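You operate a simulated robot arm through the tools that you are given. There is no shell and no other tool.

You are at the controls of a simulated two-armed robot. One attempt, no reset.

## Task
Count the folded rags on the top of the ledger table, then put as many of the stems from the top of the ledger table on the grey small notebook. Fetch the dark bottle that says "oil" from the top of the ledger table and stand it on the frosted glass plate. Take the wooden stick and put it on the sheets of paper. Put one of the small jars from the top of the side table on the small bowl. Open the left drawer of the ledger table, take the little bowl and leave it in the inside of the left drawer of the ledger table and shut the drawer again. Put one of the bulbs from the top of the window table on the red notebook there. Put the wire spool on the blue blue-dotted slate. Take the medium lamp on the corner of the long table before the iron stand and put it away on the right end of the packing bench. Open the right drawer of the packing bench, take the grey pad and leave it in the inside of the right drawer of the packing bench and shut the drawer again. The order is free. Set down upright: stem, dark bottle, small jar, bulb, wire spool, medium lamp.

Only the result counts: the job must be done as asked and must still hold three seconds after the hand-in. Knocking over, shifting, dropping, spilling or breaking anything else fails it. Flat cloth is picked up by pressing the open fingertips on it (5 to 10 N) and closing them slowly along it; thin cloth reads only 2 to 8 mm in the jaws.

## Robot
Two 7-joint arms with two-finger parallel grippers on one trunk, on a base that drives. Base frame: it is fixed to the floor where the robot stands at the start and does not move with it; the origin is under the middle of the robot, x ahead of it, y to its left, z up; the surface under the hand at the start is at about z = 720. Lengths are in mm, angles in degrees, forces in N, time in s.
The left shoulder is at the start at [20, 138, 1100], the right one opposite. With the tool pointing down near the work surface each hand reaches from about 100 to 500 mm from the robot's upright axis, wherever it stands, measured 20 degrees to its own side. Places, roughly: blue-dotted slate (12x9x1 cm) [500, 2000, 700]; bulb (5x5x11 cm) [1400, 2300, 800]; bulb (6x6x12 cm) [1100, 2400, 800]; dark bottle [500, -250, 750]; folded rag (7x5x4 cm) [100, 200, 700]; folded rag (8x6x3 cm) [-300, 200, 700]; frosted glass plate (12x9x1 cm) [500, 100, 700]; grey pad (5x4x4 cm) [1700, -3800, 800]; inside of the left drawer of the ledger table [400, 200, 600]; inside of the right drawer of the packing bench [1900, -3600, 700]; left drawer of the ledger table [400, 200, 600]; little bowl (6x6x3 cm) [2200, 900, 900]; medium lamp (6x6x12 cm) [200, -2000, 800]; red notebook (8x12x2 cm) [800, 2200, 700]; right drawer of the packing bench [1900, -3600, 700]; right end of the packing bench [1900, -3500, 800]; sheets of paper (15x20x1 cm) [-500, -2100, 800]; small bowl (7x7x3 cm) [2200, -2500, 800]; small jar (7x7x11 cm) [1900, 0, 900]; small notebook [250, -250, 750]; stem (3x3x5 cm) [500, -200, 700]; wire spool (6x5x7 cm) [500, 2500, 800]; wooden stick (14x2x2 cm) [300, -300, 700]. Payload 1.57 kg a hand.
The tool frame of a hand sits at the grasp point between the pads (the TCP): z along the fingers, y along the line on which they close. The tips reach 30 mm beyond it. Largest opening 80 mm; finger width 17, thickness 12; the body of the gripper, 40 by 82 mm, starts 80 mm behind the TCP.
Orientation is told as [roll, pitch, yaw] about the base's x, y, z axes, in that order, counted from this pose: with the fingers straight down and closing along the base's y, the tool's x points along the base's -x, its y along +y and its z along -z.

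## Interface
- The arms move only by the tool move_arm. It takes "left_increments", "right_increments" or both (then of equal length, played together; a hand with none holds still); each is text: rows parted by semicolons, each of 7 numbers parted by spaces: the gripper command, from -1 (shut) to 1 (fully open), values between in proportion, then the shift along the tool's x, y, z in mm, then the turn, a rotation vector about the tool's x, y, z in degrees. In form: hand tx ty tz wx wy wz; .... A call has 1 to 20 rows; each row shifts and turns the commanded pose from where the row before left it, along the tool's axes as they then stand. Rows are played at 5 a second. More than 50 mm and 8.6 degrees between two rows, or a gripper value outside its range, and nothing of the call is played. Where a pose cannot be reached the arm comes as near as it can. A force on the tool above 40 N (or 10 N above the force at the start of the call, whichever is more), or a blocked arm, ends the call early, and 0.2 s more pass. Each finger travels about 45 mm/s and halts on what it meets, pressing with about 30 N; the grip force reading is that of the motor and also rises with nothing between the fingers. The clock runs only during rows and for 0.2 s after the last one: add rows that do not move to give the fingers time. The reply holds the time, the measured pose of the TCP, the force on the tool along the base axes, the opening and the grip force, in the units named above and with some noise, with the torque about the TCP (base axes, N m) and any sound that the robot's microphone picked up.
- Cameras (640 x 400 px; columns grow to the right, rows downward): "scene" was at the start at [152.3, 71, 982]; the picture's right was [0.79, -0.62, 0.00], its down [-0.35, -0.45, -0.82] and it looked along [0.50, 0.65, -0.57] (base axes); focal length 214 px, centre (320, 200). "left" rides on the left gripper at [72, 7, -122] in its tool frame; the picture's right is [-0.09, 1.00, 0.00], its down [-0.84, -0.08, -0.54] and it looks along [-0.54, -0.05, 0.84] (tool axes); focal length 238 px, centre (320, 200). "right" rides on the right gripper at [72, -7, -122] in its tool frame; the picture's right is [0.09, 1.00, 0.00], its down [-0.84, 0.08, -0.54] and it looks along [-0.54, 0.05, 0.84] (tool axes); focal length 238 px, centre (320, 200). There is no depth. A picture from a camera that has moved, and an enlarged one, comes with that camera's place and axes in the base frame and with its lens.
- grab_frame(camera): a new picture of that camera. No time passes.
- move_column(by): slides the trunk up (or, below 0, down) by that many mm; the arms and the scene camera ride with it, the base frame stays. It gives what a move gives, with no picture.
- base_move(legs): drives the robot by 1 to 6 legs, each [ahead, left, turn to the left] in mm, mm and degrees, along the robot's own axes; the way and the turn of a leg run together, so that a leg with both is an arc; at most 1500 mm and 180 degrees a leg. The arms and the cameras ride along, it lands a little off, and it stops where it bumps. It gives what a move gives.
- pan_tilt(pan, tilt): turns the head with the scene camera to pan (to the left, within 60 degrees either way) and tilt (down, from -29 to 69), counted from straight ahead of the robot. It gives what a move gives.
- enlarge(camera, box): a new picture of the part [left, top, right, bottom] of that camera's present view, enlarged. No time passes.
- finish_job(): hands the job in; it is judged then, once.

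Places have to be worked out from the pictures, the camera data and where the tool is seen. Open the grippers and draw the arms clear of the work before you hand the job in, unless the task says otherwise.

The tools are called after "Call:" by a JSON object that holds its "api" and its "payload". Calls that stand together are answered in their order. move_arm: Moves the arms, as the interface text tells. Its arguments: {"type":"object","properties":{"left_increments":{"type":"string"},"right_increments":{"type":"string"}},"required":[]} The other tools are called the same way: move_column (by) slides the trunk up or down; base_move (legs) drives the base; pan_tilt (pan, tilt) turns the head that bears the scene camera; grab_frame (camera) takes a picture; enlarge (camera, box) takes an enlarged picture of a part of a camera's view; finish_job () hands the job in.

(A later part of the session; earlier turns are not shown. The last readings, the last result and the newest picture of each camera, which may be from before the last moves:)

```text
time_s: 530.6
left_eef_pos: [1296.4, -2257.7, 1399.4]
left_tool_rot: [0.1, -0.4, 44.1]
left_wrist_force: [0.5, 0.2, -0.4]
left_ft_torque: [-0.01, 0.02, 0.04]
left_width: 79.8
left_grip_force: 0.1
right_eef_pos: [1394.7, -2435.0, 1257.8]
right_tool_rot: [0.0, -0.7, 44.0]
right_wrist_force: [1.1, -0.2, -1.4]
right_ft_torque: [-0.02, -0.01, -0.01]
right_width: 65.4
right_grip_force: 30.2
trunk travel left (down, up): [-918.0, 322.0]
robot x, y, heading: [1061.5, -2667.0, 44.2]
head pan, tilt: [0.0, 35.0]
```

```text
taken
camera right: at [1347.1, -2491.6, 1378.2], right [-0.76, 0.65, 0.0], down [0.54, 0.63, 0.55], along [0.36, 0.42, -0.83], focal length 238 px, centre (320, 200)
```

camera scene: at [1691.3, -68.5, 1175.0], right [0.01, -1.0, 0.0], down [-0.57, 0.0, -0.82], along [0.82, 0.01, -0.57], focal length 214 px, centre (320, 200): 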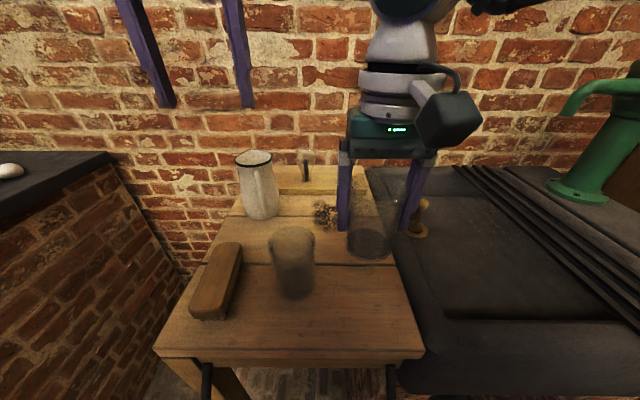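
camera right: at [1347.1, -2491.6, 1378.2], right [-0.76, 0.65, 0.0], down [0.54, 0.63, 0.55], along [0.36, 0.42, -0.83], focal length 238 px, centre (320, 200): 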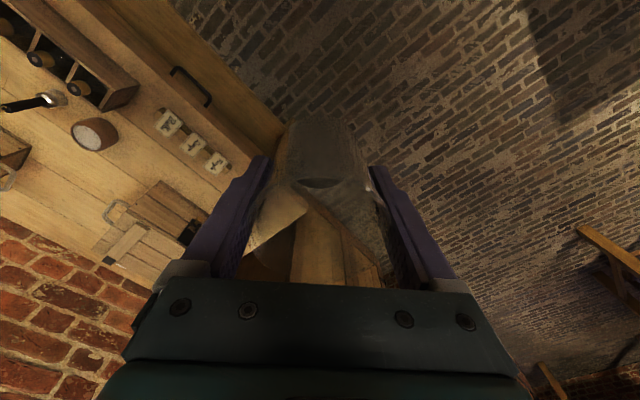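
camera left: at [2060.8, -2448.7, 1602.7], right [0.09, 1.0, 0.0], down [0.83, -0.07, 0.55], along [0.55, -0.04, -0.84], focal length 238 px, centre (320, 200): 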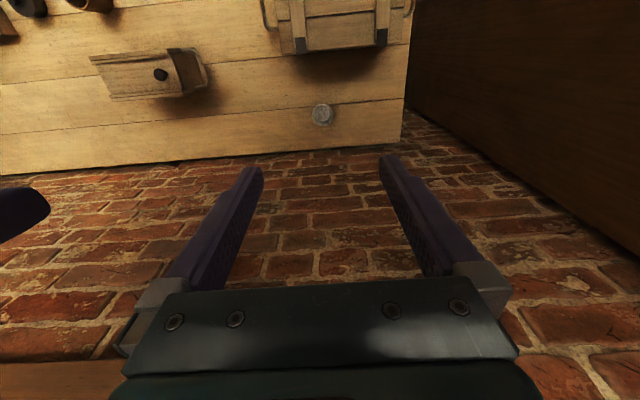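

I approach in two steps, keeping the left hand well away from the cabinet side.

Call:
{"api": "base_move", "payload": {"legs": [[250, -330, 0], [330, -297, 0]]}}

Call:
{"api": "grab_frame", "payload": {"camera": "right"}}

Call:
{"api": "pan_tilt", "payload": {"pan": 0, "tilt": 50}}

Call:
{"api": "grab_frame", "payload": {"camera": "scene"}}

Call:
{"api": "grab_frame", "payload": {"camera": "left"}}

```text
time_s: 535.4
left_eef_pos: [2149.6, -2299.9, 1399.2]
left_tool_rot: [0.1, -0.3, 44.2]
left_wrist_force: [0.1, 0.2, 0.2]
left_ft_torque: [-0.04, 0.02, -0.01]
left_width: 80.1
left_grip_force: 0.1
right_eef_pos: [2246.6, -2478.8, 1257.3]
right_tool_rot: [0.1, -0.8, 44.2]
right_wrist_force: [0.1, -0.3, -1.8]
right_ft_torque: [0.01, -0.02, 0.03]
right_width: 65.0
right_grip_force: 29.5
trunk travel left (down, up): [-918.0, 322.0]
robot x, y, heading: [1916.6, -2712.3, 44.9]
head pan, tilt: [0.0, 35.0]
```

```text
taken
camera right: at [2200.5, -2533.7, 1378.2], right [-0.76, 0.65, 0.0], down [0.54, 0.63, 0.55], along [0.36, 0.42, -0.83], focal length 238 px, centre (320, 200)
```

right: 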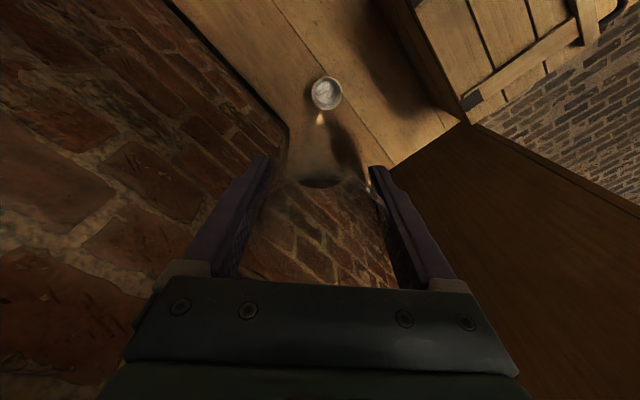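

```text
time_s: 536.2
left_eef_pos: [2148.3, -2298.9, 1399.8]
left_tool_rot: [0.1, -0.3, 44.1]
left_wrist_force: [-0.4, -0.2, 0.1]
left_ft_torque: [-0.01, -0.04, 0.01]
left_width: 80.0
left_grip_force: 0.0
right_eef_pos: [2248.2, -2477.1, 1257.2]
right_tool_rot: [0.0, -0.7, 44.3]
right_wrist_force: [-0.6, 0.5, -1.6]
right_ft_torque: [-0.01, 0.0, -0.01]
right_width: 65.3
right_grip_force: 30.2
trunk travel left (down, up): [-918.0, 322.0]
robot x, y, heading: [1913.2, -2707.9, 44.3]
head pan, tilt: [0.0, 50.0]
```

```text
taken
camera scene: at [2039.1, -2584.5, 1403.3], right [0.7, -0.71, 0.0], down [-0.55, -0.54, -0.64], along [0.46, 0.45, -0.77], focal length 214 px, centre (320, 200)
```

scene: 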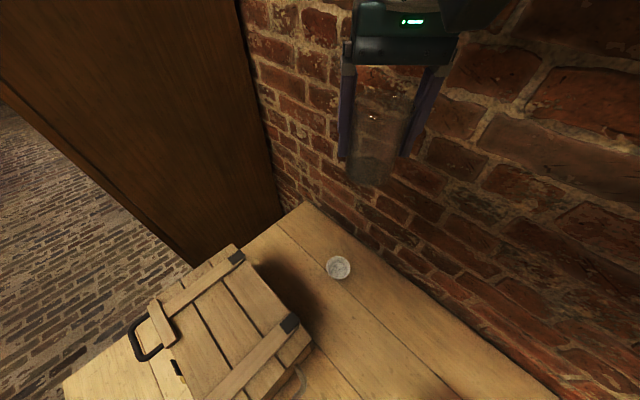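

```text
taken
camera left: at [2093.0, -2345.9, 1522.3], right [-0.63, 0.78, 0.0], down [0.65, 0.53, 0.55], along [0.42, 0.35, -0.84], focal length 238 px, centre (320, 200)
```

left: 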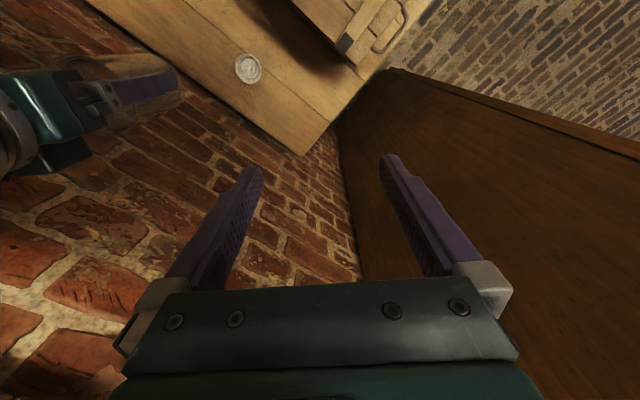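

Three cameras agree: bowl centre ≈[2248,−2454.5]. I move the jar above it and lower the trunk.

Call:
{"api": "move_arm", "payload": {"right_increments": "0.3 -8.3 8.2 0 0 0 0; 0.3 -8.4 8.3 0 0 0 0; 0.3 0 0 0 0 0 0"}}

Call:
{"api": "move_column", "payload": {"by": -300}}

Call:
{"api": "grab_frame", "payload": {"camera": "right"}}

Call:
{"api": "grab_frame", "payload": {"camera": "scene"}}

Call:
{"api": "grab_frame", "payload": {"camera": "left"}}

```text
time_s: 537.0
left_eef_pos: [2149.1, -2299.5, 1400.7]
left_tool_rot: [0.2, -0.3, 44.2]
left_wrist_force: [0.6, -0.3, 0.1]
left_ft_torque: [-0.01, -0.01, -0.03]
left_width: 80.0
left_grip_force: 0.1
right_eef_pos: [2247.9, -2455.1, 1258.3]
right_tool_rot: [0.2, -0.7, 44.1]
right_wrist_force: [-0.7, -0.1, -2.8]
right_ft_torque: [-0.01, 0.04, -0.03]
right_width: 65.3
right_grip_force: 29.8
trunk travel left (down, up): [-918.0, 322.0]
robot x, y, heading: [1917.6, -2712.5, 44.4]
head pan, tilt: [0.0, 50.0]
```

```text
time_s: 540.0
left_eef_pos: [2149.1, -2298.8, 1099.0]
left_tool_rot: [0.2, -0.2, 44.2]
left_wrist_force: [0.4, 0.0, 0.7]
left_ft_torque: [0.0, -0.01, 0.0]
left_width: 80.0
left_grip_force: 0.0
right_eef_pos: [2248.6, -2455.6, 958.8]
right_tool_rot: [0.1, -0.7, 44.2]
right_wrist_force: [0.8, 0.5, -1.0]
right_ft_torque: [-0.01, -0.01, 0.02]
right_width: 65.4
right_grip_force: 30.4
trunk travel left (down, up): [-618.0, 622.0]
robot x, y, heading: [1912.5, -2709.9, 44.7]
head pan, tilt: [0.0, 50.0]
```

```text
taken
camera right: at [2201.2, -2510.8, 1078.7], right [-0.76, 0.65, 0.0], down [0.54, 0.63, 0.55], along [0.36, 0.42, -0.83], focal length 238 px, centre (320, 200)
```

right: 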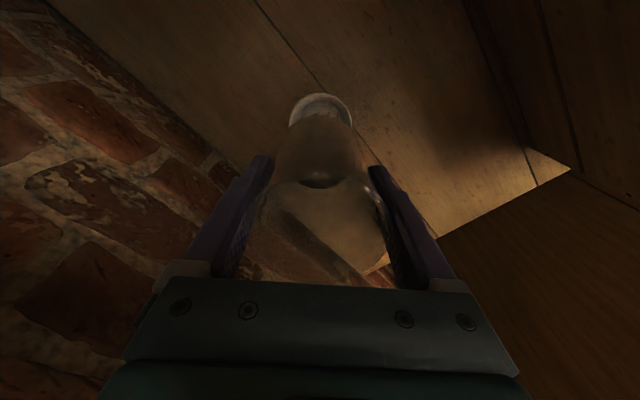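

```text
taken
camera scene: at [2039.1, -2584.6, 1103.3], right [0.7, -0.71, 0.0], down [-0.55, -0.54, -0.64], along [0.46, 0.45, -0.77], focal length 214 px, centre (320, 200)
```

scene: 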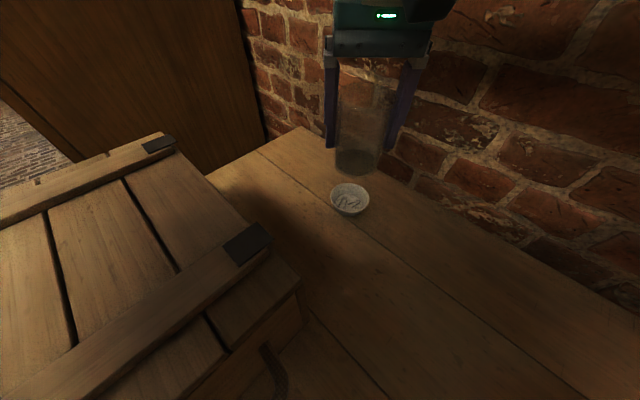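

```text
taken
camera left: at [2093.0, -2345.9, 1222.3], right [-0.63, 0.78, 0.0], down [0.65, 0.53, 0.55], along [0.42, 0.35, -0.84], focal length 238 px, centre (320, 200)
```

left: 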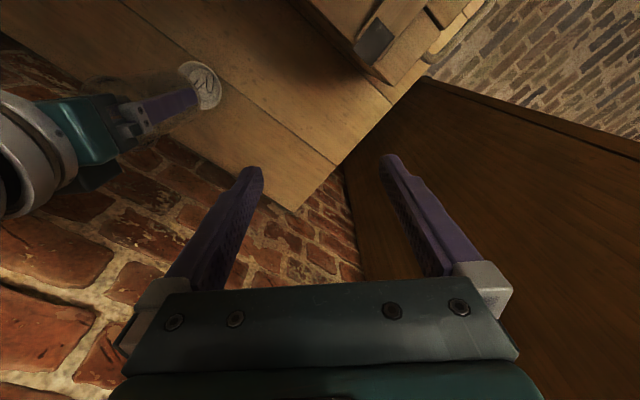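

I zoom to measure jar bottom vs bowl.

Call:
{"api": "enlarge", "payload": {"camera": "scene", "box": [290, 70, 430, 230]}}

Call:
{"api": "enlarge", "payload": {"camera": "left", "box": [80, 30, 240, 150]}}

Call:
{"api": "enlarge", "payload": {"camera": "right", "box": [260, 70, 380, 200]}}

```text
2.50 times, centred on (360, 150) of scene
camera zoom: at [2039.1, -2584.6, 1103.3], right [0.7, -0.71, 0.0], down [-0.55, -0.54, -0.64], along [0.46, 0.45, -0.77], focal length 536 px, centre (220, 325)
```

zoom: 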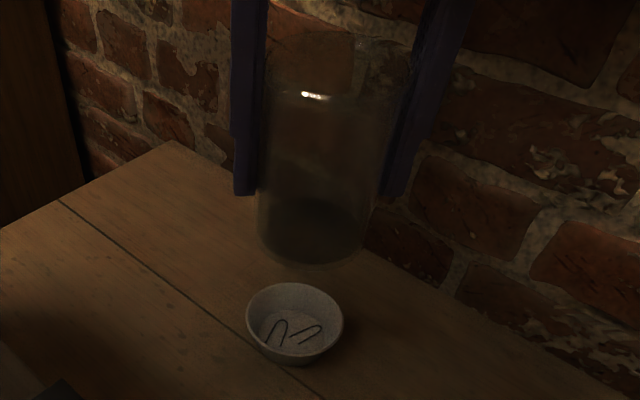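

```text
3.33 times, centred on (160, 90) of left
camera zoom: at [2093.0, -2345.9, 1222.3], right [-0.63, 0.78, 0.0], down [0.65, 0.53, 0.55], along [0.42, 0.35, -0.84], focal length 794 px, centre (853, 567)
```

zoom: 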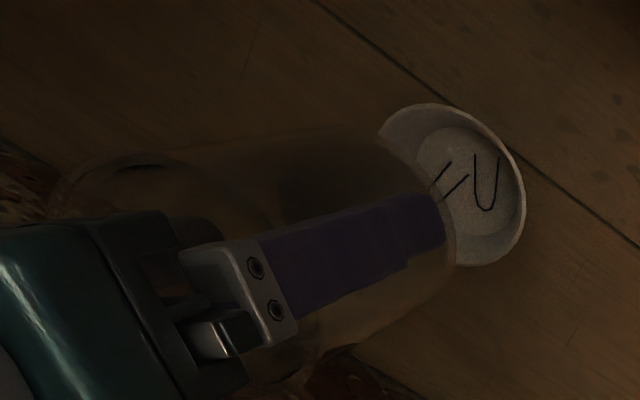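

```text
3.08 times, centred on (320, 135) of right
camera zoom: at [2201.2, -2510.8, 1078.7], right [-0.76, 0.65, 0.0], down [0.54, 0.63, 0.55], along [0.36, 0.42, -0.83], focal length 733 px, centre (320, 400)
```

zoom: 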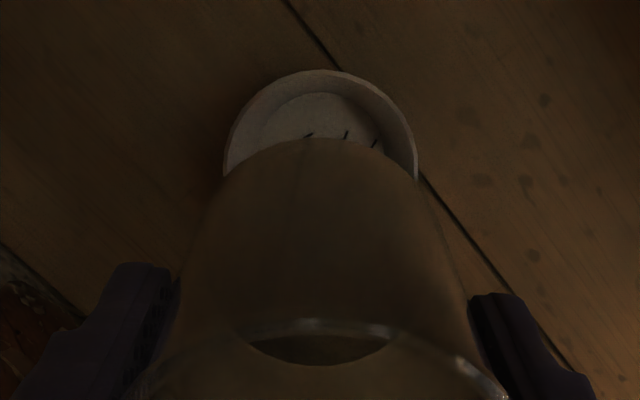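

Alignment looks within ~5 mm; I lower to just above the rim, where parallax is small, and re-measure.

Call:
{"api": "move_arm", "payload": {"right_increments": "0.3 0 0 15 0 0 0; 0.3 0 0 15 0 0 0; 0.3 0 0 15 0 0 0; 0.3 0 0 8 0 0 0; 0.3 0 0 0 0 0 0"}}

Call:
{"api": "enlarge", "payload": {"camera": "scene", "box": [290, 90, 410, 230]}}

Call:
{"api": "enlarge", "payload": {"camera": "left", "box": [100, 30, 260, 150]}}

Call:
{"api": "enlarge", "payload": {"camera": "right", "box": [250, 80, 390, 210]}}

```text
time_s: 541.2
left_eef_pos: [2149.8, -2299.5, 1099.6]
left_tool_rot: [0.1, -0.3, 44.2]
left_wrist_force: [-0.3, -0.4, -0.2]
left_ft_torque: [0.03, -0.01, 0.01]
left_width: 79.7
left_grip_force: 0.0
right_eef_pos: [2248.4, -2454.3, 905.8]
right_tool_rot: [0.1, -0.7, 44.2]
right_wrist_force: [0.0, 0.7, -1.2]
right_ft_torque: [0.0, 0.03, 0.02]
right_width: 65.3
right_grip_force: 30.2
trunk travel left (down, up): [-618.0, 622.0]
robot x, y, heading: [1912.5, -2710.8, 44.6]
head pan, tilt: [0.0, 50.0]
```

```text
2.86 times, centred on (350, 160) of scene
camera zoom: at [2039.0, -2584.6, 1103.3], right [0.7, -0.71, 0.0], down [-0.55, -0.54, -0.64], along [0.46, 0.45, -0.77], focal length 613 px, centre (234, 314)
```

zoom: 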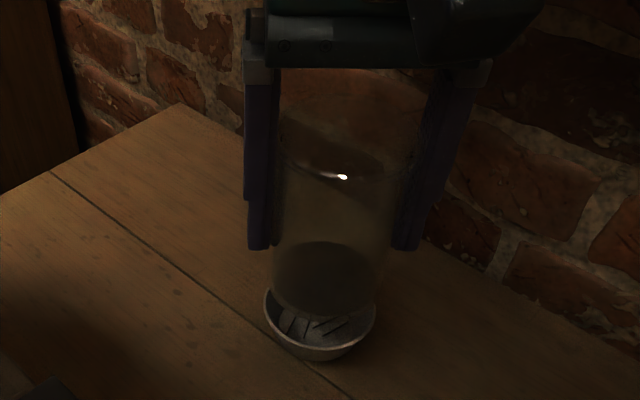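

```text
3.33 times, centred on (180, 90) of left
camera zoom: at [2093.0, -2346.0, 1222.3], right [-0.63, 0.78, 0.0], down [0.65, 0.53, 0.55], along [0.42, 0.35, -0.84], focal length 794 px, centre (787, 567)
```

zoom: 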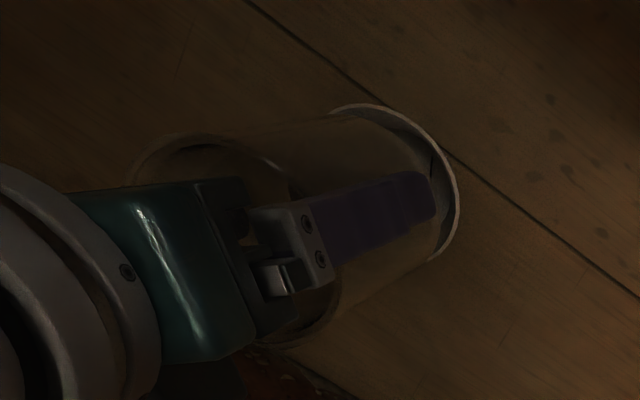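

```text
3.08 times, centred on (320, 145) of right
camera zoom: at [2201.0, -2510.8, 1025.6], right [-0.76, 0.65, 0.0], down [0.54, 0.63, 0.55], along [0.36, 0.42, -0.83], focal length 733 px, centre (320, 369)
```

zoom: 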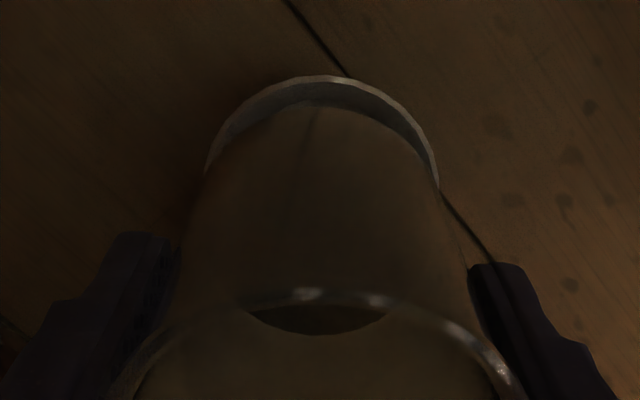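

Jar is ~3–4 mm forward of the bowl's centre. I shift it back 3.3 mm (and 1.2 mm sideways) and lower 10 mm, then re-check.

Call:
{"api": "move_arm", "payload": {"right_increments": "0.3 1.7 0.6 0 0 0 0; 0.3 1.6 0.6 4 0 0 0; 0.3 0 0 4 0 0 0; 0.3 0 0 0 0 0 0"}}

Call:
{"api": "enlarge", "payload": {"camera": "scene", "box": [320, 150, 400, 230]}}

Call:
{"api": "enlarge", "payload": {"camera": "right", "box": [270, 90, 370, 190]}}

```text
time_s: 542.2
left_eef_pos: [2148.5, -2298.6, 1099.7]
left_tool_rot: [0.1, -0.4, 44.2]
left_wrist_force: [0.0, 0.4, -0.1]
left_ft_torque: [0.0, 0.01, 0.02]
left_width: 79.9
left_grip_force: 0.0
right_eef_pos: [2244.2, -2456.1, 898.2]
right_tool_rot: [0.1, -0.7, 44.2]
right_wrist_force: [-0.1, -0.2, -2.3]
right_ft_torque: [0.01, 0.01, -0.01]
right_width: 65.6
right_grip_force: 30.1
trunk travel left (down, up): [-618.0, 622.0]
robot x, y, heading: [1918.0, -2710.8, 44.4]
head pan, tilt: [0.0, 50.0]
```

```text
5.00 times, centred on (360, 190) of scene
camera zoom: at [2039.0, -2584.6, 1103.2], right [0.7, -0.71, 0.0], down [-0.55, -0.54, -0.64], along [0.46, 0.45, -0.77], focal length 1072 px, centre (120, 250)
```

zoom: 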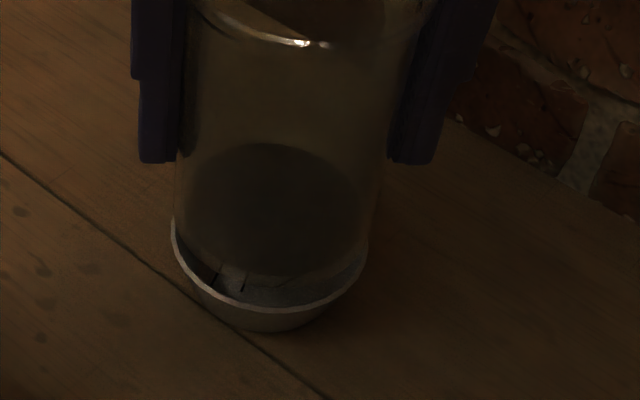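

```text
4.00 times, centred on (320, 140) of right
camera zoom: at [2197.9, -2511.9, 1017.8], right [-0.76, 0.65, 0.0], down [0.54, 0.63, 0.55], along [0.36, 0.42, -0.83], focal length 953 px, centre (320, 440)
```

zoom: 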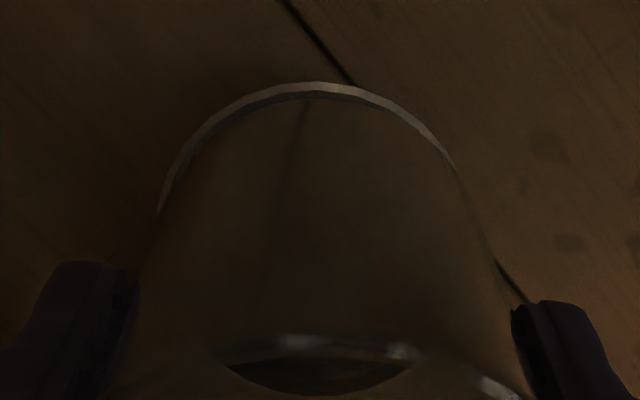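

The jar now looks concentric with the bowl in both views. I creep down to contact.

Call:
{"api": "move_arm", "payload": {"right_increments": "0.3 0 0 2 0 0 0; 0.3 0 0 2 0 0 0; 0.3 0 0 0 0 0 0"}}

Call:
{"api": "move_arm", "payload": {"right_increments": "0.3 0 0 1.5 0 0 0; 0.3 0 0 1.5 0 0 0; 0.3 0 0 0 0 0 0"}}

Call:
{"api": "enlarge", "payload": {"camera": "scene", "box": [320, 150, 400, 230]}}

```text
time_s: 543.0
left_eef_pos: [2149.5, -2298.3, 1100.1]
left_tool_rot: [0.2, -0.4, 44.2]
left_wrist_force: [-0.4, -0.2, -0.3]
left_ft_torque: [-0.03, -0.02, 0.03]
left_width: 80.2
left_grip_force: 0.1
right_eef_pos: [2244.5, -2455.6, 893.1]
right_tool_rot: [0.0, -0.7, 44.2]
right_wrist_force: [0.3, -0.4, -1.8]
right_ft_torque: [-0.03, -0.01, 0.0]
right_width: 65.2
right_grip_force: 30.1
trunk travel left (down, up): [-618.0, 622.0]
robot x, y, heading: [1914.0, -2710.5, 44.7]
head pan, tilt: [0.0, 50.0]
```

```text
time_s: 543.8
left_eef_pos: [2147.8, -2298.7, 1099.7]
left_tool_rot: [0.1, -0.2, 44.2]
left_wrist_force: [-0.3, -0.5, -0.1]
left_ft_torque: [0.01, 0.03, -0.03]
left_width: 79.8
left_grip_force: 0.1
right_eef_pos: [2245.7, -2455.2, 889.0]
right_tool_rot: [0.2, -0.6, 44.2]
right_wrist_force: [0.8, -0.4, -1.7]
right_ft_torque: [0.01, 0.0, -0.01]
right_width: 65.7
right_grip_force: 29.9
trunk travel left (down, up): [-618.0, 622.0]
robot x, y, heading: [1916.3, -2714.1, 44.6]
head pan, tilt: [0.0, 50.0]
```

```text
5.00 times, centred on (360, 190) of scene
camera zoom: at [2039.0, -2584.6, 1103.2], right [0.7, -0.71, 0.0], down [-0.55, -0.54, -0.64], along [0.46, 0.45, -0.77], focal length 1072 px, centre (120, 250)
```

zoom: 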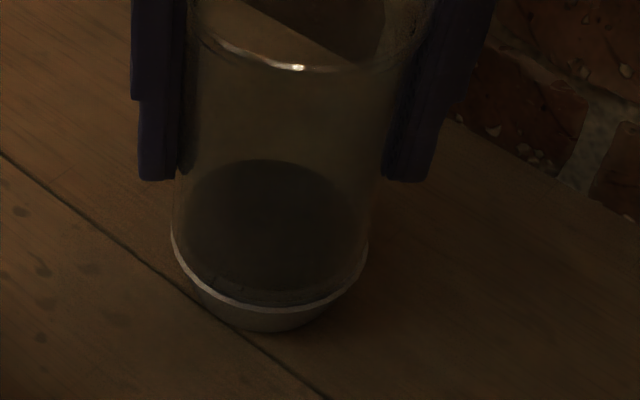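

Call:
{"api": "move_arm", "payload": {"right_increments": "0.3 0 0 1 0 0 0; 0.3 0 0 1 0 0 0; 0.3 0 0 0 0 0 0"}}

Call:
{"api": "move_arm", "payload": {"right_increments": "0.3 0 0 1 0 0 0; 0.3 0 0 1 0 0 0; 0.3 0 0 0 0 0 0"}}

Call:
{"api": "move_arm", "payload": {"right_increments": "0.3 0 0 1 0 0 0; 0.3 0 0 1 0 0 0; 0.3 0 0 0 0 0 0"}}

```text
time_s: 544.6
left_eef_pos: [2148.8, -2298.7, 1099.6]
left_tool_rot: [0.2, -0.3, 44.2]
left_wrist_force: [-0.4, 0.3, 0.2]
left_ft_torque: [0.02, -0.01, 0.0]
left_width: 79.9
left_grip_force: 0.0
right_eef_pos: [2245.3, -2456.6, 888.3]
right_tool_rot: [0.2, -0.7, 44.2]
right_wrist_force: [-0.8, 0.3, -2.0]
right_ft_torque: [0.02, 0.0, 0.02]
right_width: 65.2
right_grip_force: 30.1
trunk travel left (down, up): [-618.0, 622.0]
robot x, y, heading: [1911.6, -2712.3, 44.8]
head pan, tilt: [0.0, 50.0]
```

```text
time_s: 545.4
left_eef_pos: [2149.4, -2299.1, 1100.8]
left_tool_rot: [0.1, -0.4, 44.2]
left_wrist_force: [0.5, 0.2, -0.3]
left_ft_torque: [0.01, 0.01, -0.01]
left_width: 80.0
left_grip_force: 0.1
right_eef_pos: [2244.9, -2456.2, 887.1]
right_tool_rot: [0.1, -0.7, 44.2]
right_wrist_force: [-1.9, -3.3, 12.3]
right_ft_torque: [-0.22, -0.07, -0.04]
right_width: 65.1
right_grip_force: 30.0
trunk travel left (down, up): [-618.0, 622.0]
robot x, y, heading: [1914.4, -2707.0, 44.6]
head pan, tilt: [0.0, 50.0]
```

```text
time_s: 546.2
left_eef_pos: [2150.3, -2298.9, 1101.1]
left_tool_rot: [0.1, -0.4, 44.2]
left_wrist_force: [-0.8, -0.2, 0.2]
left_ft_torque: [0.03, 0.03, -0.01]
left_width: 80.1
left_grip_force: 0.0
right_eef_pos: [2246.2, -2454.6, 886.5]
right_tool_rot: [0.2, -0.8, 44.3]
right_wrist_force: [-6.7, -8.2, 34.4]
right_ft_torque: [-0.33, 0.05, -0.03]
right_width: 65.2
right_grip_force: 30.0
trunk travel left (down, up): [-618.0, 622.0]
robot x, y, heading: [1908.9, -2711.4, 44.3]
head pan, tilt: [0.0, 50.0]
```

Contact is on the forward side of the rim (lateral push backward), so the jar should go ~3 mm back. I raise 4 mm, shift back 3 mm, and lower again.

Call:
{"api": "move_arm", "payload": {"right_increments": "0.3 0 0 -4 0 0 0; 0.3 3 0 0 0 0 0; 0.3 0 0 1.5 0 0 0; 0.3 0 0 1 0 0 0; 0.3 0 0 0 0 0 0"}}

Call:
{"api": "move_arm", "payload": {"right_increments": "0.3 0 0 1 0 0 0; 0.3 0 0 0.7 0 0 0; 0.3 0 0 0 0 0 0"}}

Call:
{"api": "enlarge", "payload": {"camera": "scene", "box": [320, 150, 400, 230]}}

Call:
{"api": "enlarge", "payload": {"camera": "right", "box": [270, 90, 370, 190]}}

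```text
time_s: 547.4
left_eef_pos: [2150.1, -2299.0, 1101.3]
left_tool_rot: [0.2, -0.5, 44.2]
left_wrist_force: [-0.2, -0.2, -0.2]
left_ft_torque: [0.03, -0.05, 0.01]
left_width: 80.3
left_grip_force: 0.0
right_eef_pos: [2243.9, -2457.6, 886.8]
right_tool_rot: [0.1, -0.8, 44.2]
right_wrist_force: [-0.7, -3.5, 16.3]
right_ft_torque: [-0.07, -0.3, -0.01]
right_width: 65.4
right_grip_force: 29.9
trunk travel left (down, up): [-618.0, 622.0]
robot x, y, heading: [1914.7, -2709.2, 44.3]
head pan, tilt: [0.0, 50.0]
```

```text
time_s: 548.2
left_eef_pos: [2149.9, -2299.8, 1099.7]
left_tool_rot: [0.0, -0.5, 44.3]
left_wrist_force: [-0.6, -0.5, 0.3]
left_ft_torque: [0.0, -0.01, 0.0]
left_width: 80.3
left_grip_force: 0.0
right_eef_pos: [2244.7, -2456.5, 887.4]
right_tool_rot: [0.1, -0.8, 44.2]
right_wrist_force: [-0.2, -5.5, 19.5]
right_ft_torque: [-0.18, -0.23, -0.07]
right_width: 65.3
right_grip_force: 29.9
trunk travel left (down, up): [-618.0, 622.0]
robot x, y, heading: [1916.0, -2707.0, 44.3]
head pan, tilt: [0.0, 50.0]
stopped in row 3 (right hand): the force on the tool passed its limit at 42 N (the readings are from after the stop); the commanded pose is now the measured one
```

```text
5.00 times, centred on (360, 190) of scene
camera zoom: at [2039.9, -2585.0, 1103.1], right [0.7, -0.71, 0.0], down [-0.55, -0.54, -0.64], along [0.46, 0.45, -0.77], focal length 1072 px, centre (120, 250)
```

zoom: 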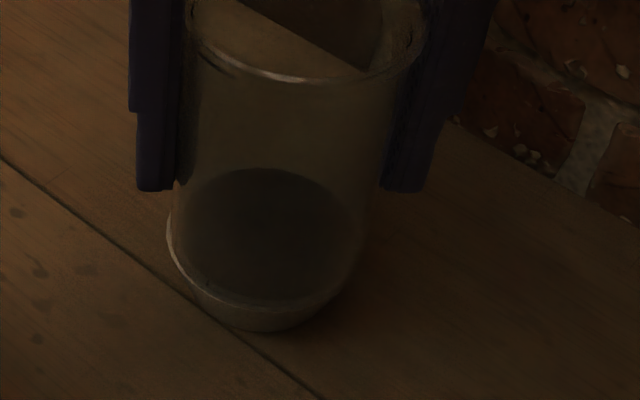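

```text
4.00 times, centred on (320, 140) of right
camera zoom: at [2197.4, -2513.1, 1006.7], right [-0.76, 0.65, 0.0], down [0.54, 0.63, 0.55], along [0.36, 0.42, -0.83], focal length 953 px, centre (320, 440)
```

zoom: 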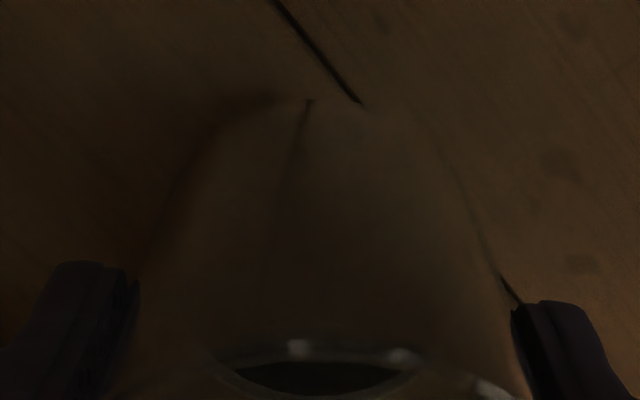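

The earlier position was the concentric one (the right view now hides the back rim, i.e. too far back). I raise 4 mm, shift forward 2.5 mm and verify before lowering.

Call:
{"api": "move_arm", "payload": {"right_increments": "0.3 0 0 -5 0 0 0; 0.3 -2.5 0 0 0 0 0; 0.3 0 0 0 0 0 0"}}

Call:
{"api": "enlarge", "payload": {"camera": "right", "box": [270, 90, 370, 190]}}

Call:
{"api": "enlarge", "payload": {"camera": "scene", "box": [320, 150, 400, 230]}}

Call:
{"api": "enlarge", "payload": {"camera": "left", "box": [120, 40, 220, 130]}}

```text
time_s: 549.0
left_eef_pos: [2149.1, -2299.2, 1100.2]
left_tool_rot: [0.1, -0.2, 44.1]
left_wrist_force: [-0.3, -0.8, 0.9]
left_ft_torque: [0.01, 0.02, -0.02]
left_width: 79.8
left_grip_force: 0.0
right_eef_pos: [2244.5, -2455.2, 890.1]
right_tool_rot: [0.1, -0.7, 44.2]
right_wrist_force: [0.6, -0.5, -1.6]
right_ft_torque: [-0.03, 0.01, 0.02]
right_width: 65.3
right_grip_force: 29.8
trunk travel left (down, up): [-618.0, 622.0]
robot x, y, heading: [1914.3, -2708.9, 44.4]
head pan, tilt: [0.0, 50.0]
```

```text
4.00 times, centred on (320, 140) of right
camera zoom: at [2197.8, -2511.1, 1010.3], right [-0.76, 0.65, 0.0], down [0.54, 0.63, 0.55], along [0.36, 0.42, -0.83], focal length 953 px, centre (320, 440)
```

zoom: 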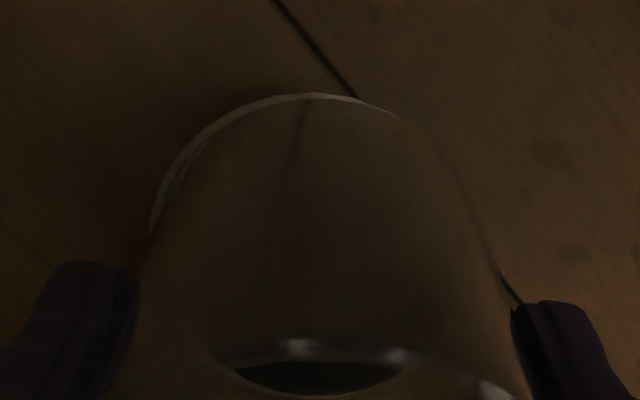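

```text
5.00 times, centred on (360, 190) of scene
camera zoom: at [2039.0, -2584.7, 1103.2], right [0.7, -0.71, 0.0], down [-0.55, -0.54, -0.64], along [0.46, 0.45, -0.77], focal length 1072 px, centre (120, 250)
```

zoom: 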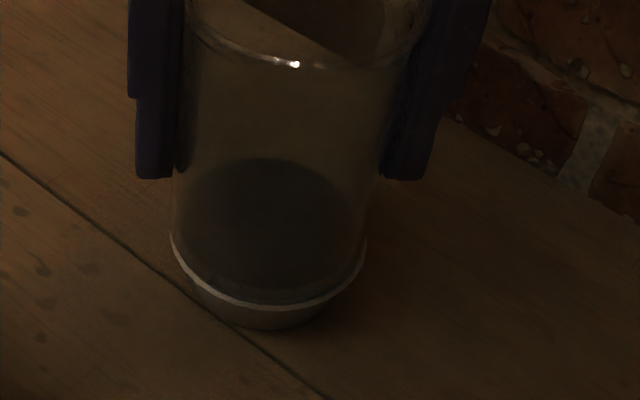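

```text
4.44 times, centred on (170, 85) of left
camera zoom: at [2092.9, -2346.1, 1222.2], right [-0.63, 0.78, 0.0], down [0.65, 0.53, 0.55], along [0.42, 0.35, -0.84], focal length 1059 px, centre (987, 711)
```

zoom: 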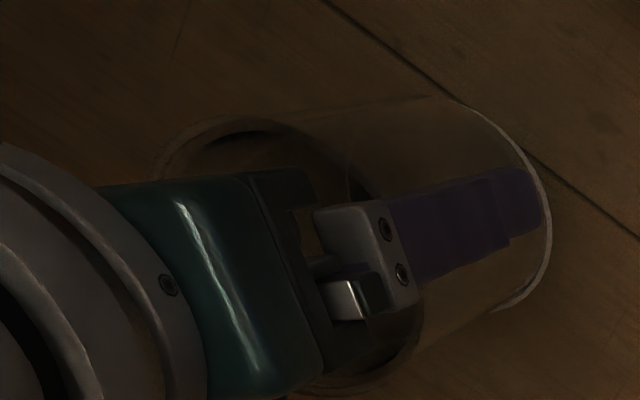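

Jar and bowl are concentric within ~1–2 mm. I shift 1 mm sideways and lower gently to light contact.

Call:
{"api": "move_arm", "payload": {"right_increments": "0.3 0 -1 1 0 0 0; 0.3 0 0 1 0 0 0; 0.3 0 0 0 0 0 0"}}

Call:
{"api": "move_arm", "payload": {"right_increments": "0.3 0 0 1 0 0 0; 0.3 0 0 0.5 0 0 0; 0.3 0 0 0 0 0 0"}}

```text
time_s: 549.8
left_eef_pos: [2149.3, -2298.7, 1099.9]
left_tool_rot: [0.2, -0.3, 44.2]
left_wrist_force: [0.2, 0.6, -0.7]
left_ft_torque: [0.03, 0.02, 0.01]
left_width: 79.8
left_grip_force: 0.0
right_eef_pos: [2245.3, -2455.3, 889.2]
right_tool_rot: [0.3, -0.7, 44.2]
right_wrist_force: [-0.6, 0.6, -2.3]
right_ft_torque: [0.03, 0.01, -0.02]
right_width: 65.2
right_grip_force: 30.1
trunk travel left (down, up): [-618.0, 622.0]
robot x, y, heading: [1915.1, -2712.2, 44.6]
head pan, tilt: [0.0, 50.0]
```

```text
time_s: 550.6
left_eef_pos: [2149.2, -2300.3, 1099.8]
left_tool_rot: [0.2, -0.2, 44.1]
left_wrist_force: [0.2, 0.1, -0.3]
left_ft_torque: [-0.01, 0.02, 0.02]
left_width: 80.1
left_grip_force: 0.0
right_eef_pos: [2247.0, -2456.3, 887.1]
right_tool_rot: [0.2, -0.6, 44.1]
right_wrist_force: [-0.8, -1.1, 4.7]
right_ft_torque: [-0.05, -0.01, -0.05]
right_width: 65.2
right_grip_force: 30.1
trunk travel left (down, up): [-618.0, 622.0]
robot x, y, heading: [1918.7, -2711.2, 44.7]
head pan, tilt: [0.0, 50.0]
```

Light contact with little torque – good. I press 0.5 mm more and open slowly.

Call:
{"api": "move_arm", "payload": {"right_increments": "0.3 0 0 0.5 0 0 0; 0.3 0 0 0 0 0 0; 0.66 0 0 0 0 0 0; 0.72 0 0 0 0 0 0; 0.8 0 0 0 0 0 0; 0.9 0 0 0 0 0 0; 1 0 0 0 0 0 0; 1 0 0 0 0 0 0"}}

Call:
{"api": "enlarge", "payload": {"camera": "scene", "box": [290, 90, 430, 230]}}

Call:
{"api": "grab_frame", "payload": {"camera": "right"}}

```text
time_s: 552.4
left_eef_pos: [2149.5, -2299.2, 1100.8]
left_tool_rot: [0.0, -0.3, 44.1]
left_wrist_force: [-0.7, 0.0, -0.9]
left_ft_torque: [0.01, 0.01, 0.01]
left_width: 80.1
left_grip_force: 0.0
right_eef_pos: [2245.7, -2455.8, 885.9]
right_tool_rot: [0.2, -0.7, 44.2]
right_wrist_force: [0.0, -0.3, 0.5]
right_ft_torque: [0.0, 0.0, 0.05]
right_width: 80.2
right_grip_force: 0.0
trunk travel left (down, up): [-618.0, 622.0]
robot x, y, heading: [1915.1, -2708.6, 44.7]
head pan, tilt: [0.0, 50.0]
```

```text
2.86 times, centred on (360, 160) of scene
camera zoom: at [2039.1, -2584.7, 1103.3], right [0.7, -0.71, 0.0], down [-0.55, -0.54, -0.64], along [0.46, 0.45, -0.77], focal length 613 px, centre (206, 314)
```

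zoom: 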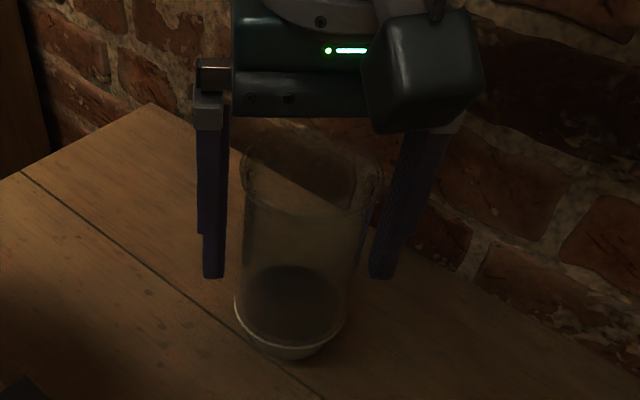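

```text
taken
camera right: at [2198.5, -2511.8, 1006.2], right [-0.76, 0.65, 0.0], down [0.54, 0.63, 0.55], along [0.36, 0.42, -0.83], focal length 238 px, centre (320, 200)
```

right: 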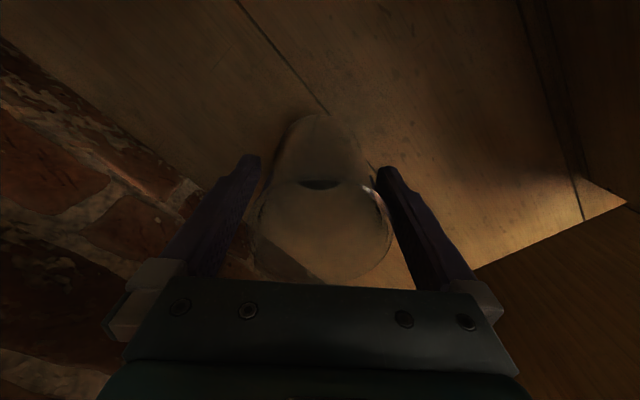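

The jar stands on the small bowl. I raise the right hand straight up slowly.

Call:
{"api": "move_arm", "payload": {"right_increments": "1 0 1 -8 0 0 0; 1 0 0.5 -12 0 0 0; 1 0 0 -15 0 0 0; 1 0 0 -20 0 0 0; 1 0 0 -25 0 0 0; 1 0 0 0 0 0 0"}}

Call:
{"api": "move_column", "payload": {"by": 250}}

Call:
{"api": "grab_frame", "payload": {"camera": "scene"}}

Call:
{"api": "enlarge", "payload": {"camera": "scene", "box": [270, 180, 410, 310]}}

```text
time_s: 553.8
left_eef_pos: [2149.1, -2299.3, 1099.8]
left_tool_rot: [0.0, -0.3, 44.2]
left_wrist_force: [-0.1, 0.3, 0.2]
left_ft_torque: [0.01, 0.0, 0.0]
left_width: 79.9
left_grip_force: 0.1
right_eef_pos: [2243.5, -2456.1, 966.3]
right_tool_rot: [0.1, -0.7, 44.2]
right_wrist_force: [0.0, -1.0, 0.1]
right_ft_torque: [0.04, 0.01, 0.0]
right_width: 79.9
right_grip_force: 0.2
trunk travel left (down, up): [-618.0, 622.0]
robot x, y, heading: [1916.3, -2710.7, 44.7]
head pan, tilt: [0.0, 50.0]
```

```text
time_s: 556.4
left_eef_pos: [2147.6, -2299.0, 1349.8]
left_tool_rot: [0.1, -0.2, 44.2]
left_wrist_force: [-0.1, -0.1, 0.0]
left_ft_torque: [0.0, 0.0, -0.01]
left_width: 79.9
left_grip_force: 0.1
right_eef_pos: [2242.9, -2456.7, 1215.6]
right_tool_rot: [0.3, -0.7, 44.1]
right_wrist_force: [0.2, -0.3, 0.0]
right_ft_torque: [-0.03, -0.03, -0.02]
right_width: 80.1
right_grip_force: 0.0
trunk travel left (down, up): [-868.0, 372.0]
robot x, y, heading: [1913.8, -2710.1, 44.5]
head pan, tilt: [0.0, 50.0]
```

```text
taken
camera scene: at [2039.1, -2584.7, 1353.2], right [0.7, -0.71, 0.0], down [-0.55, -0.54, -0.64], along [0.46, 0.45, -0.77], focal length 214 px, centre (320, 200)
```

scene: 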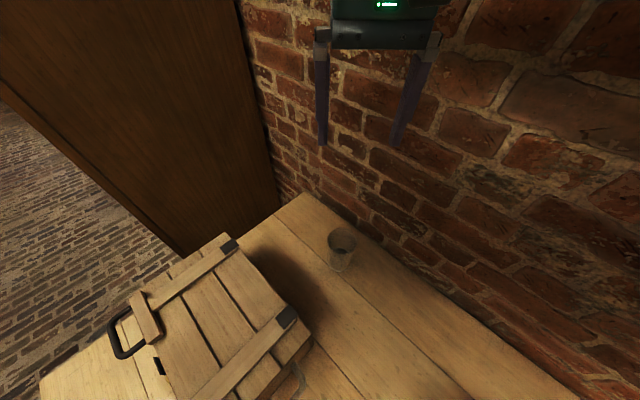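

```text
3.08 times, centred on (340, 245) of scene
camera zoom: at [2039.1, -2584.7, 1353.2], right [0.7, -0.71, 0.0], down [-0.55, -0.54, -0.64], along [0.46, 0.45, -0.77], focal length 660 px, centre (258, 62)
```

zoom: 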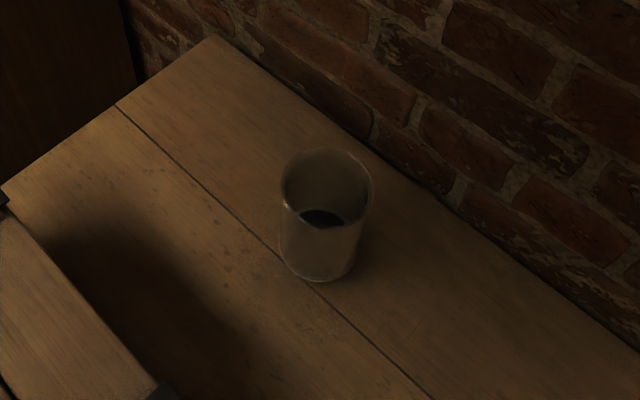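

The jar is stable on the bowl. I back out and drive to the window table at the +y wall.

Call:
{"api": "base_move", "payload": {"legs": [[-330, 297, 0], [-250, 330, 0], [0, 0, 45.5], [1400, 0, 0], [1400, 0, 0], [1250, 0, 0]]}}

Call:
{"api": "pan_tilt", "payload": {"pan": 0, "tilt": 40}}

Call:
{"api": "grab_frame", "payload": {"camera": "scene"}}

```text
time_s: 582.4
left_eef_pos: [947.3, 1810.9, 1349.9]
left_tool_rot: [0.2, -0.3, 88.9]
left_wrist_force: [-0.2, 0.1, -1.3]
left_ft_torque: [0.01, -0.03, -0.05]
left_width: 80.0
left_grip_force: 0.1
right_eef_pos: [1125.7, 1766.8, 1214.9]
right_tool_rot: [0.2, -0.7, 88.9]
right_wrist_force: [-0.3, -0.5, -0.4]
right_ft_torque: [0.0, 0.0, -0.01]
right_width: 79.6
right_grip_force: 0.1
trunk travel left (down, up): [-868.0, 372.0]
robot x, y, heading: [1068.9, 1357.4, 89.3]
head pan, tilt: [0.0, 50.0]
```

```text
time_s: 583.1
left_eef_pos: [947.6, 1809.6, 1350.3]
left_tool_rot: [0.1, -0.2, 89.0]
left_wrist_force: [-0.8, 0.5, 0.2]
left_ft_torque: [-0.01, 0.0, -0.02]
left_width: 79.7
left_grip_force: 0.1
right_eef_pos: [1125.5, 1767.2, 1215.8]
right_tool_rot: [0.2, -0.7, 88.9]
right_wrist_force: [0.3, -0.5, -0.3]
right_ft_torque: [0.02, 0.0, -0.02]
right_width: 80.1
right_grip_force: 0.0
trunk travel left (down, up): [-868.0, 372.0]
robot x, y, heading: [1071.0, 1356.3, 89.2]
head pan, tilt: [0.0, 40.0]
```

```text
taken
camera scene: at [1071.2, 1540.9, 1367.4], right [1.0, -0.01, 0.0], down [-0.01, -0.64, -0.77], along [0.01, 0.77, -0.64], focal length 214 px, centre (320, 200)
```

scene: 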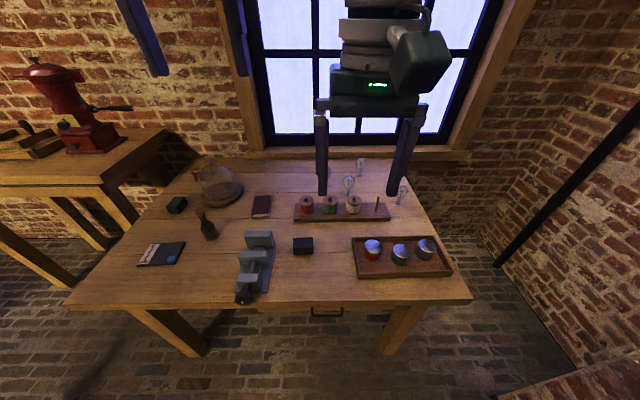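

I zoom into the window table to identify spool, slate, notebook and bulbs.

Call:
{"api": "enlarge", "payload": {"camera": "scene", "box": [120, 150, 320, 300]}}

Call:
{"api": "enlarge", "payload": {"camera": "scene", "box": [280, 140, 460, 290]}}

Call:
{"api": "grab_frame", "payload": {"camera": "left"}}

Call:
{"api": "grab_frame", "payload": {"camera": "right"}}

```text
2.67 times, centred on (220, 225) of scene
camera zoom: at [1071.2, 1540.9, 1367.4], right [1.0, -0.01, 0.0], down [-0.01, -0.64, -0.77], along [0.01, 0.77, -0.64], focal length 572 px, centre (587, 133)
```

zoom: 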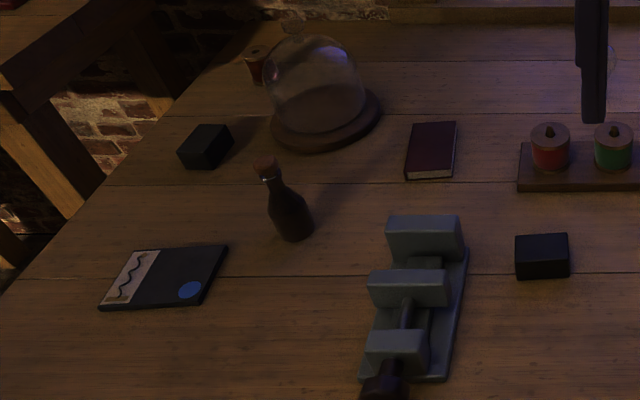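

```text
2.67 times, centred on (370, 215) of scene
camera zoom: at [1071.2, 1540.9, 1367.4], right [1.0, -0.01, 0.0], down [-0.01, -0.64, -0.77], along [0.01, 0.77, -0.64], focal length 572 px, centre (187, 160)
```

zoom: 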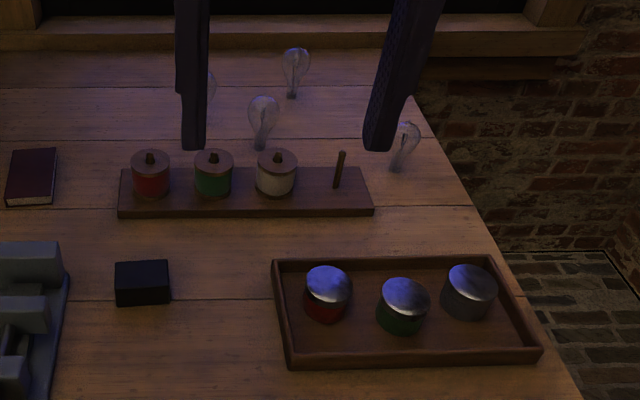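

```text
taken
camera left: at [940.4, 1738.1, 1472.3], right [-0.99, 0.11, 0.0], down [0.09, 0.83, 0.55], along [0.06, 0.54, -0.84], focal length 238 px, centre (320, 200)
```

left: 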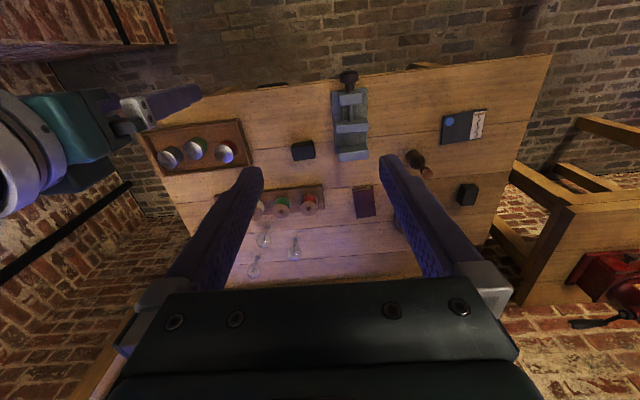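

```text
taken
camera right: at [1131.9, 1692.8, 1335.9], right [-1.0, -0.07, 0.0], down [-0.06, 0.83, 0.55], along [-0.04, 0.55, -0.83], focal length 238 px, centre (320, 200)
```

right: 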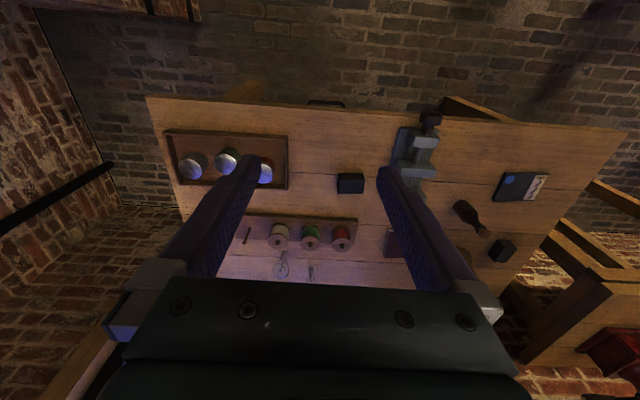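

I identify: copper wire spool at ≈[476,2437] behind the glass dome, blue-dotted slate ≈[528,1997], red notebook ≈[830,2231], bulbs on the right rear. I drive toward the spool first.

Call:
{"api": "base_move", "payload": {"legs": [[600, 485, 0.8]]}}

Call:
{"api": "pan_tilt", "payload": {"pan": 15, "tilt": 50}}

Call:
{"api": "grab_frame", "payload": {"camera": "scene"}}

Call:
{"api": "grab_frame", "payload": {"camera": "left"}}

Call:
{"api": "grab_frame", "payload": {"camera": "right"}}

```text
time_s: 587.3
left_eef_pos: [452.9, 2412.9, 1349.4]
left_tool_rot: [0.1, -0.3, 89.2]
left_wrist_force: [0.6, 0.2, 0.1]
left_ft_torque: [-0.02, 0.02, 0.0]
left_width: 80.1
left_grip_force: 0.1
right_eef_pos: [630.0, 2368.0, 1215.3]
right_tool_rot: [0.2, -0.7, 89.2]
right_wrist_force: [1.1, 0.0, -0.1]
right_ft_torque: [-0.01, 0.06, 0.01]
right_width: 80.0
right_grip_force: 0.1
trunk travel left (down, up): [-868.0, 372.0]
robot x, y, heading: [578.9, 1956.4, 89.8]
head pan, tilt: [0.0, 40.0]
```

```text
time_s: 588.1
left_eef_pos: [453.0, 2411.7, 1350.2]
left_tool_rot: [0.2, -0.4, 89.3]
left_wrist_force: [0.9, -0.5, -0.6]
left_ft_torque: [0.03, 0.01, -0.01]
left_width: 80.2
left_grip_force: 0.0
right_eef_pos: [629.8, 2367.8, 1216.4]
right_tool_rot: [0.2, -0.8, 89.1]
right_wrist_force: [-0.1, -0.8, 0.9]
right_ft_torque: [-0.01, 0.0, 0.02]
right_width: 80.2
right_grip_force: 0.1
trunk travel left (down, up): [-868.0, 372.0]
robot x, y, heading: [577.4, 1951.8, 89.6]
head pan, tilt: [15.0, 50.0]
```

```text
taken
camera scene: at [557.2, 2132.2, 1353.3], right [0.97, 0.25, 0.0], down [0.19, -0.74, -0.64], along [-0.16, 0.62, -0.77], focal length 214 px, centre (320, 200)
```

scene: 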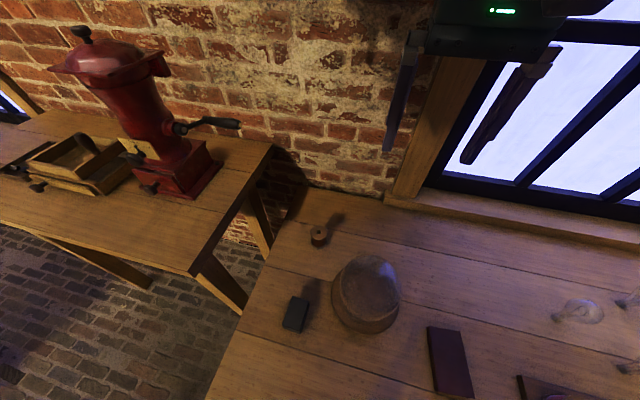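

```text
taken
camera left: at [445.6, 2339.3, 1472.2], right [-0.99, 0.11, 0.0], down [0.09, 0.83, 0.55], along [0.06, 0.54, -0.84], focal length 238 px, centre (320, 200)
```

left: 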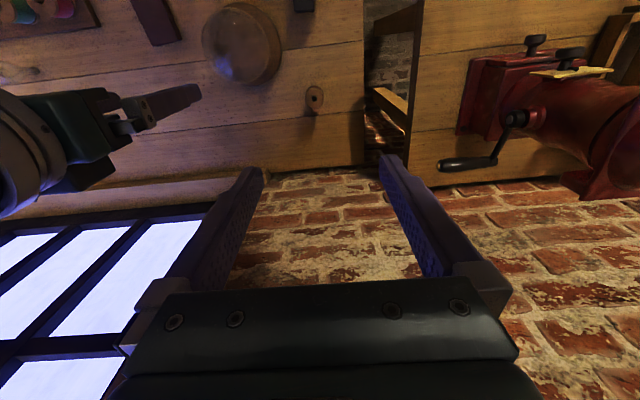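

```text
taken
camera right: at [637.3, 2294.8, 1335.9], right [-1.0, -0.08, 0.0], down [-0.06, 0.83, 0.55], along [-0.04, 0.55, -0.83], focal length 238 px, centre (320, 200)
```

right: 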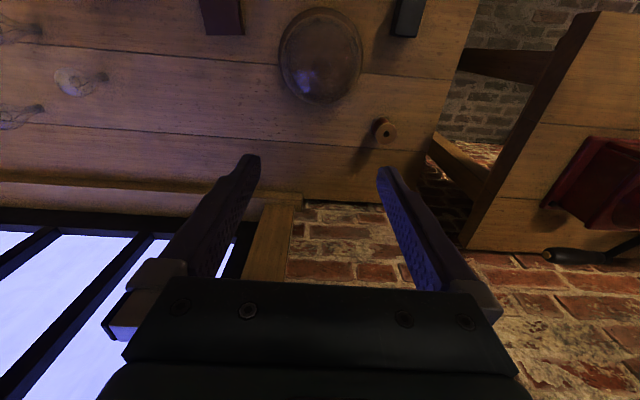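

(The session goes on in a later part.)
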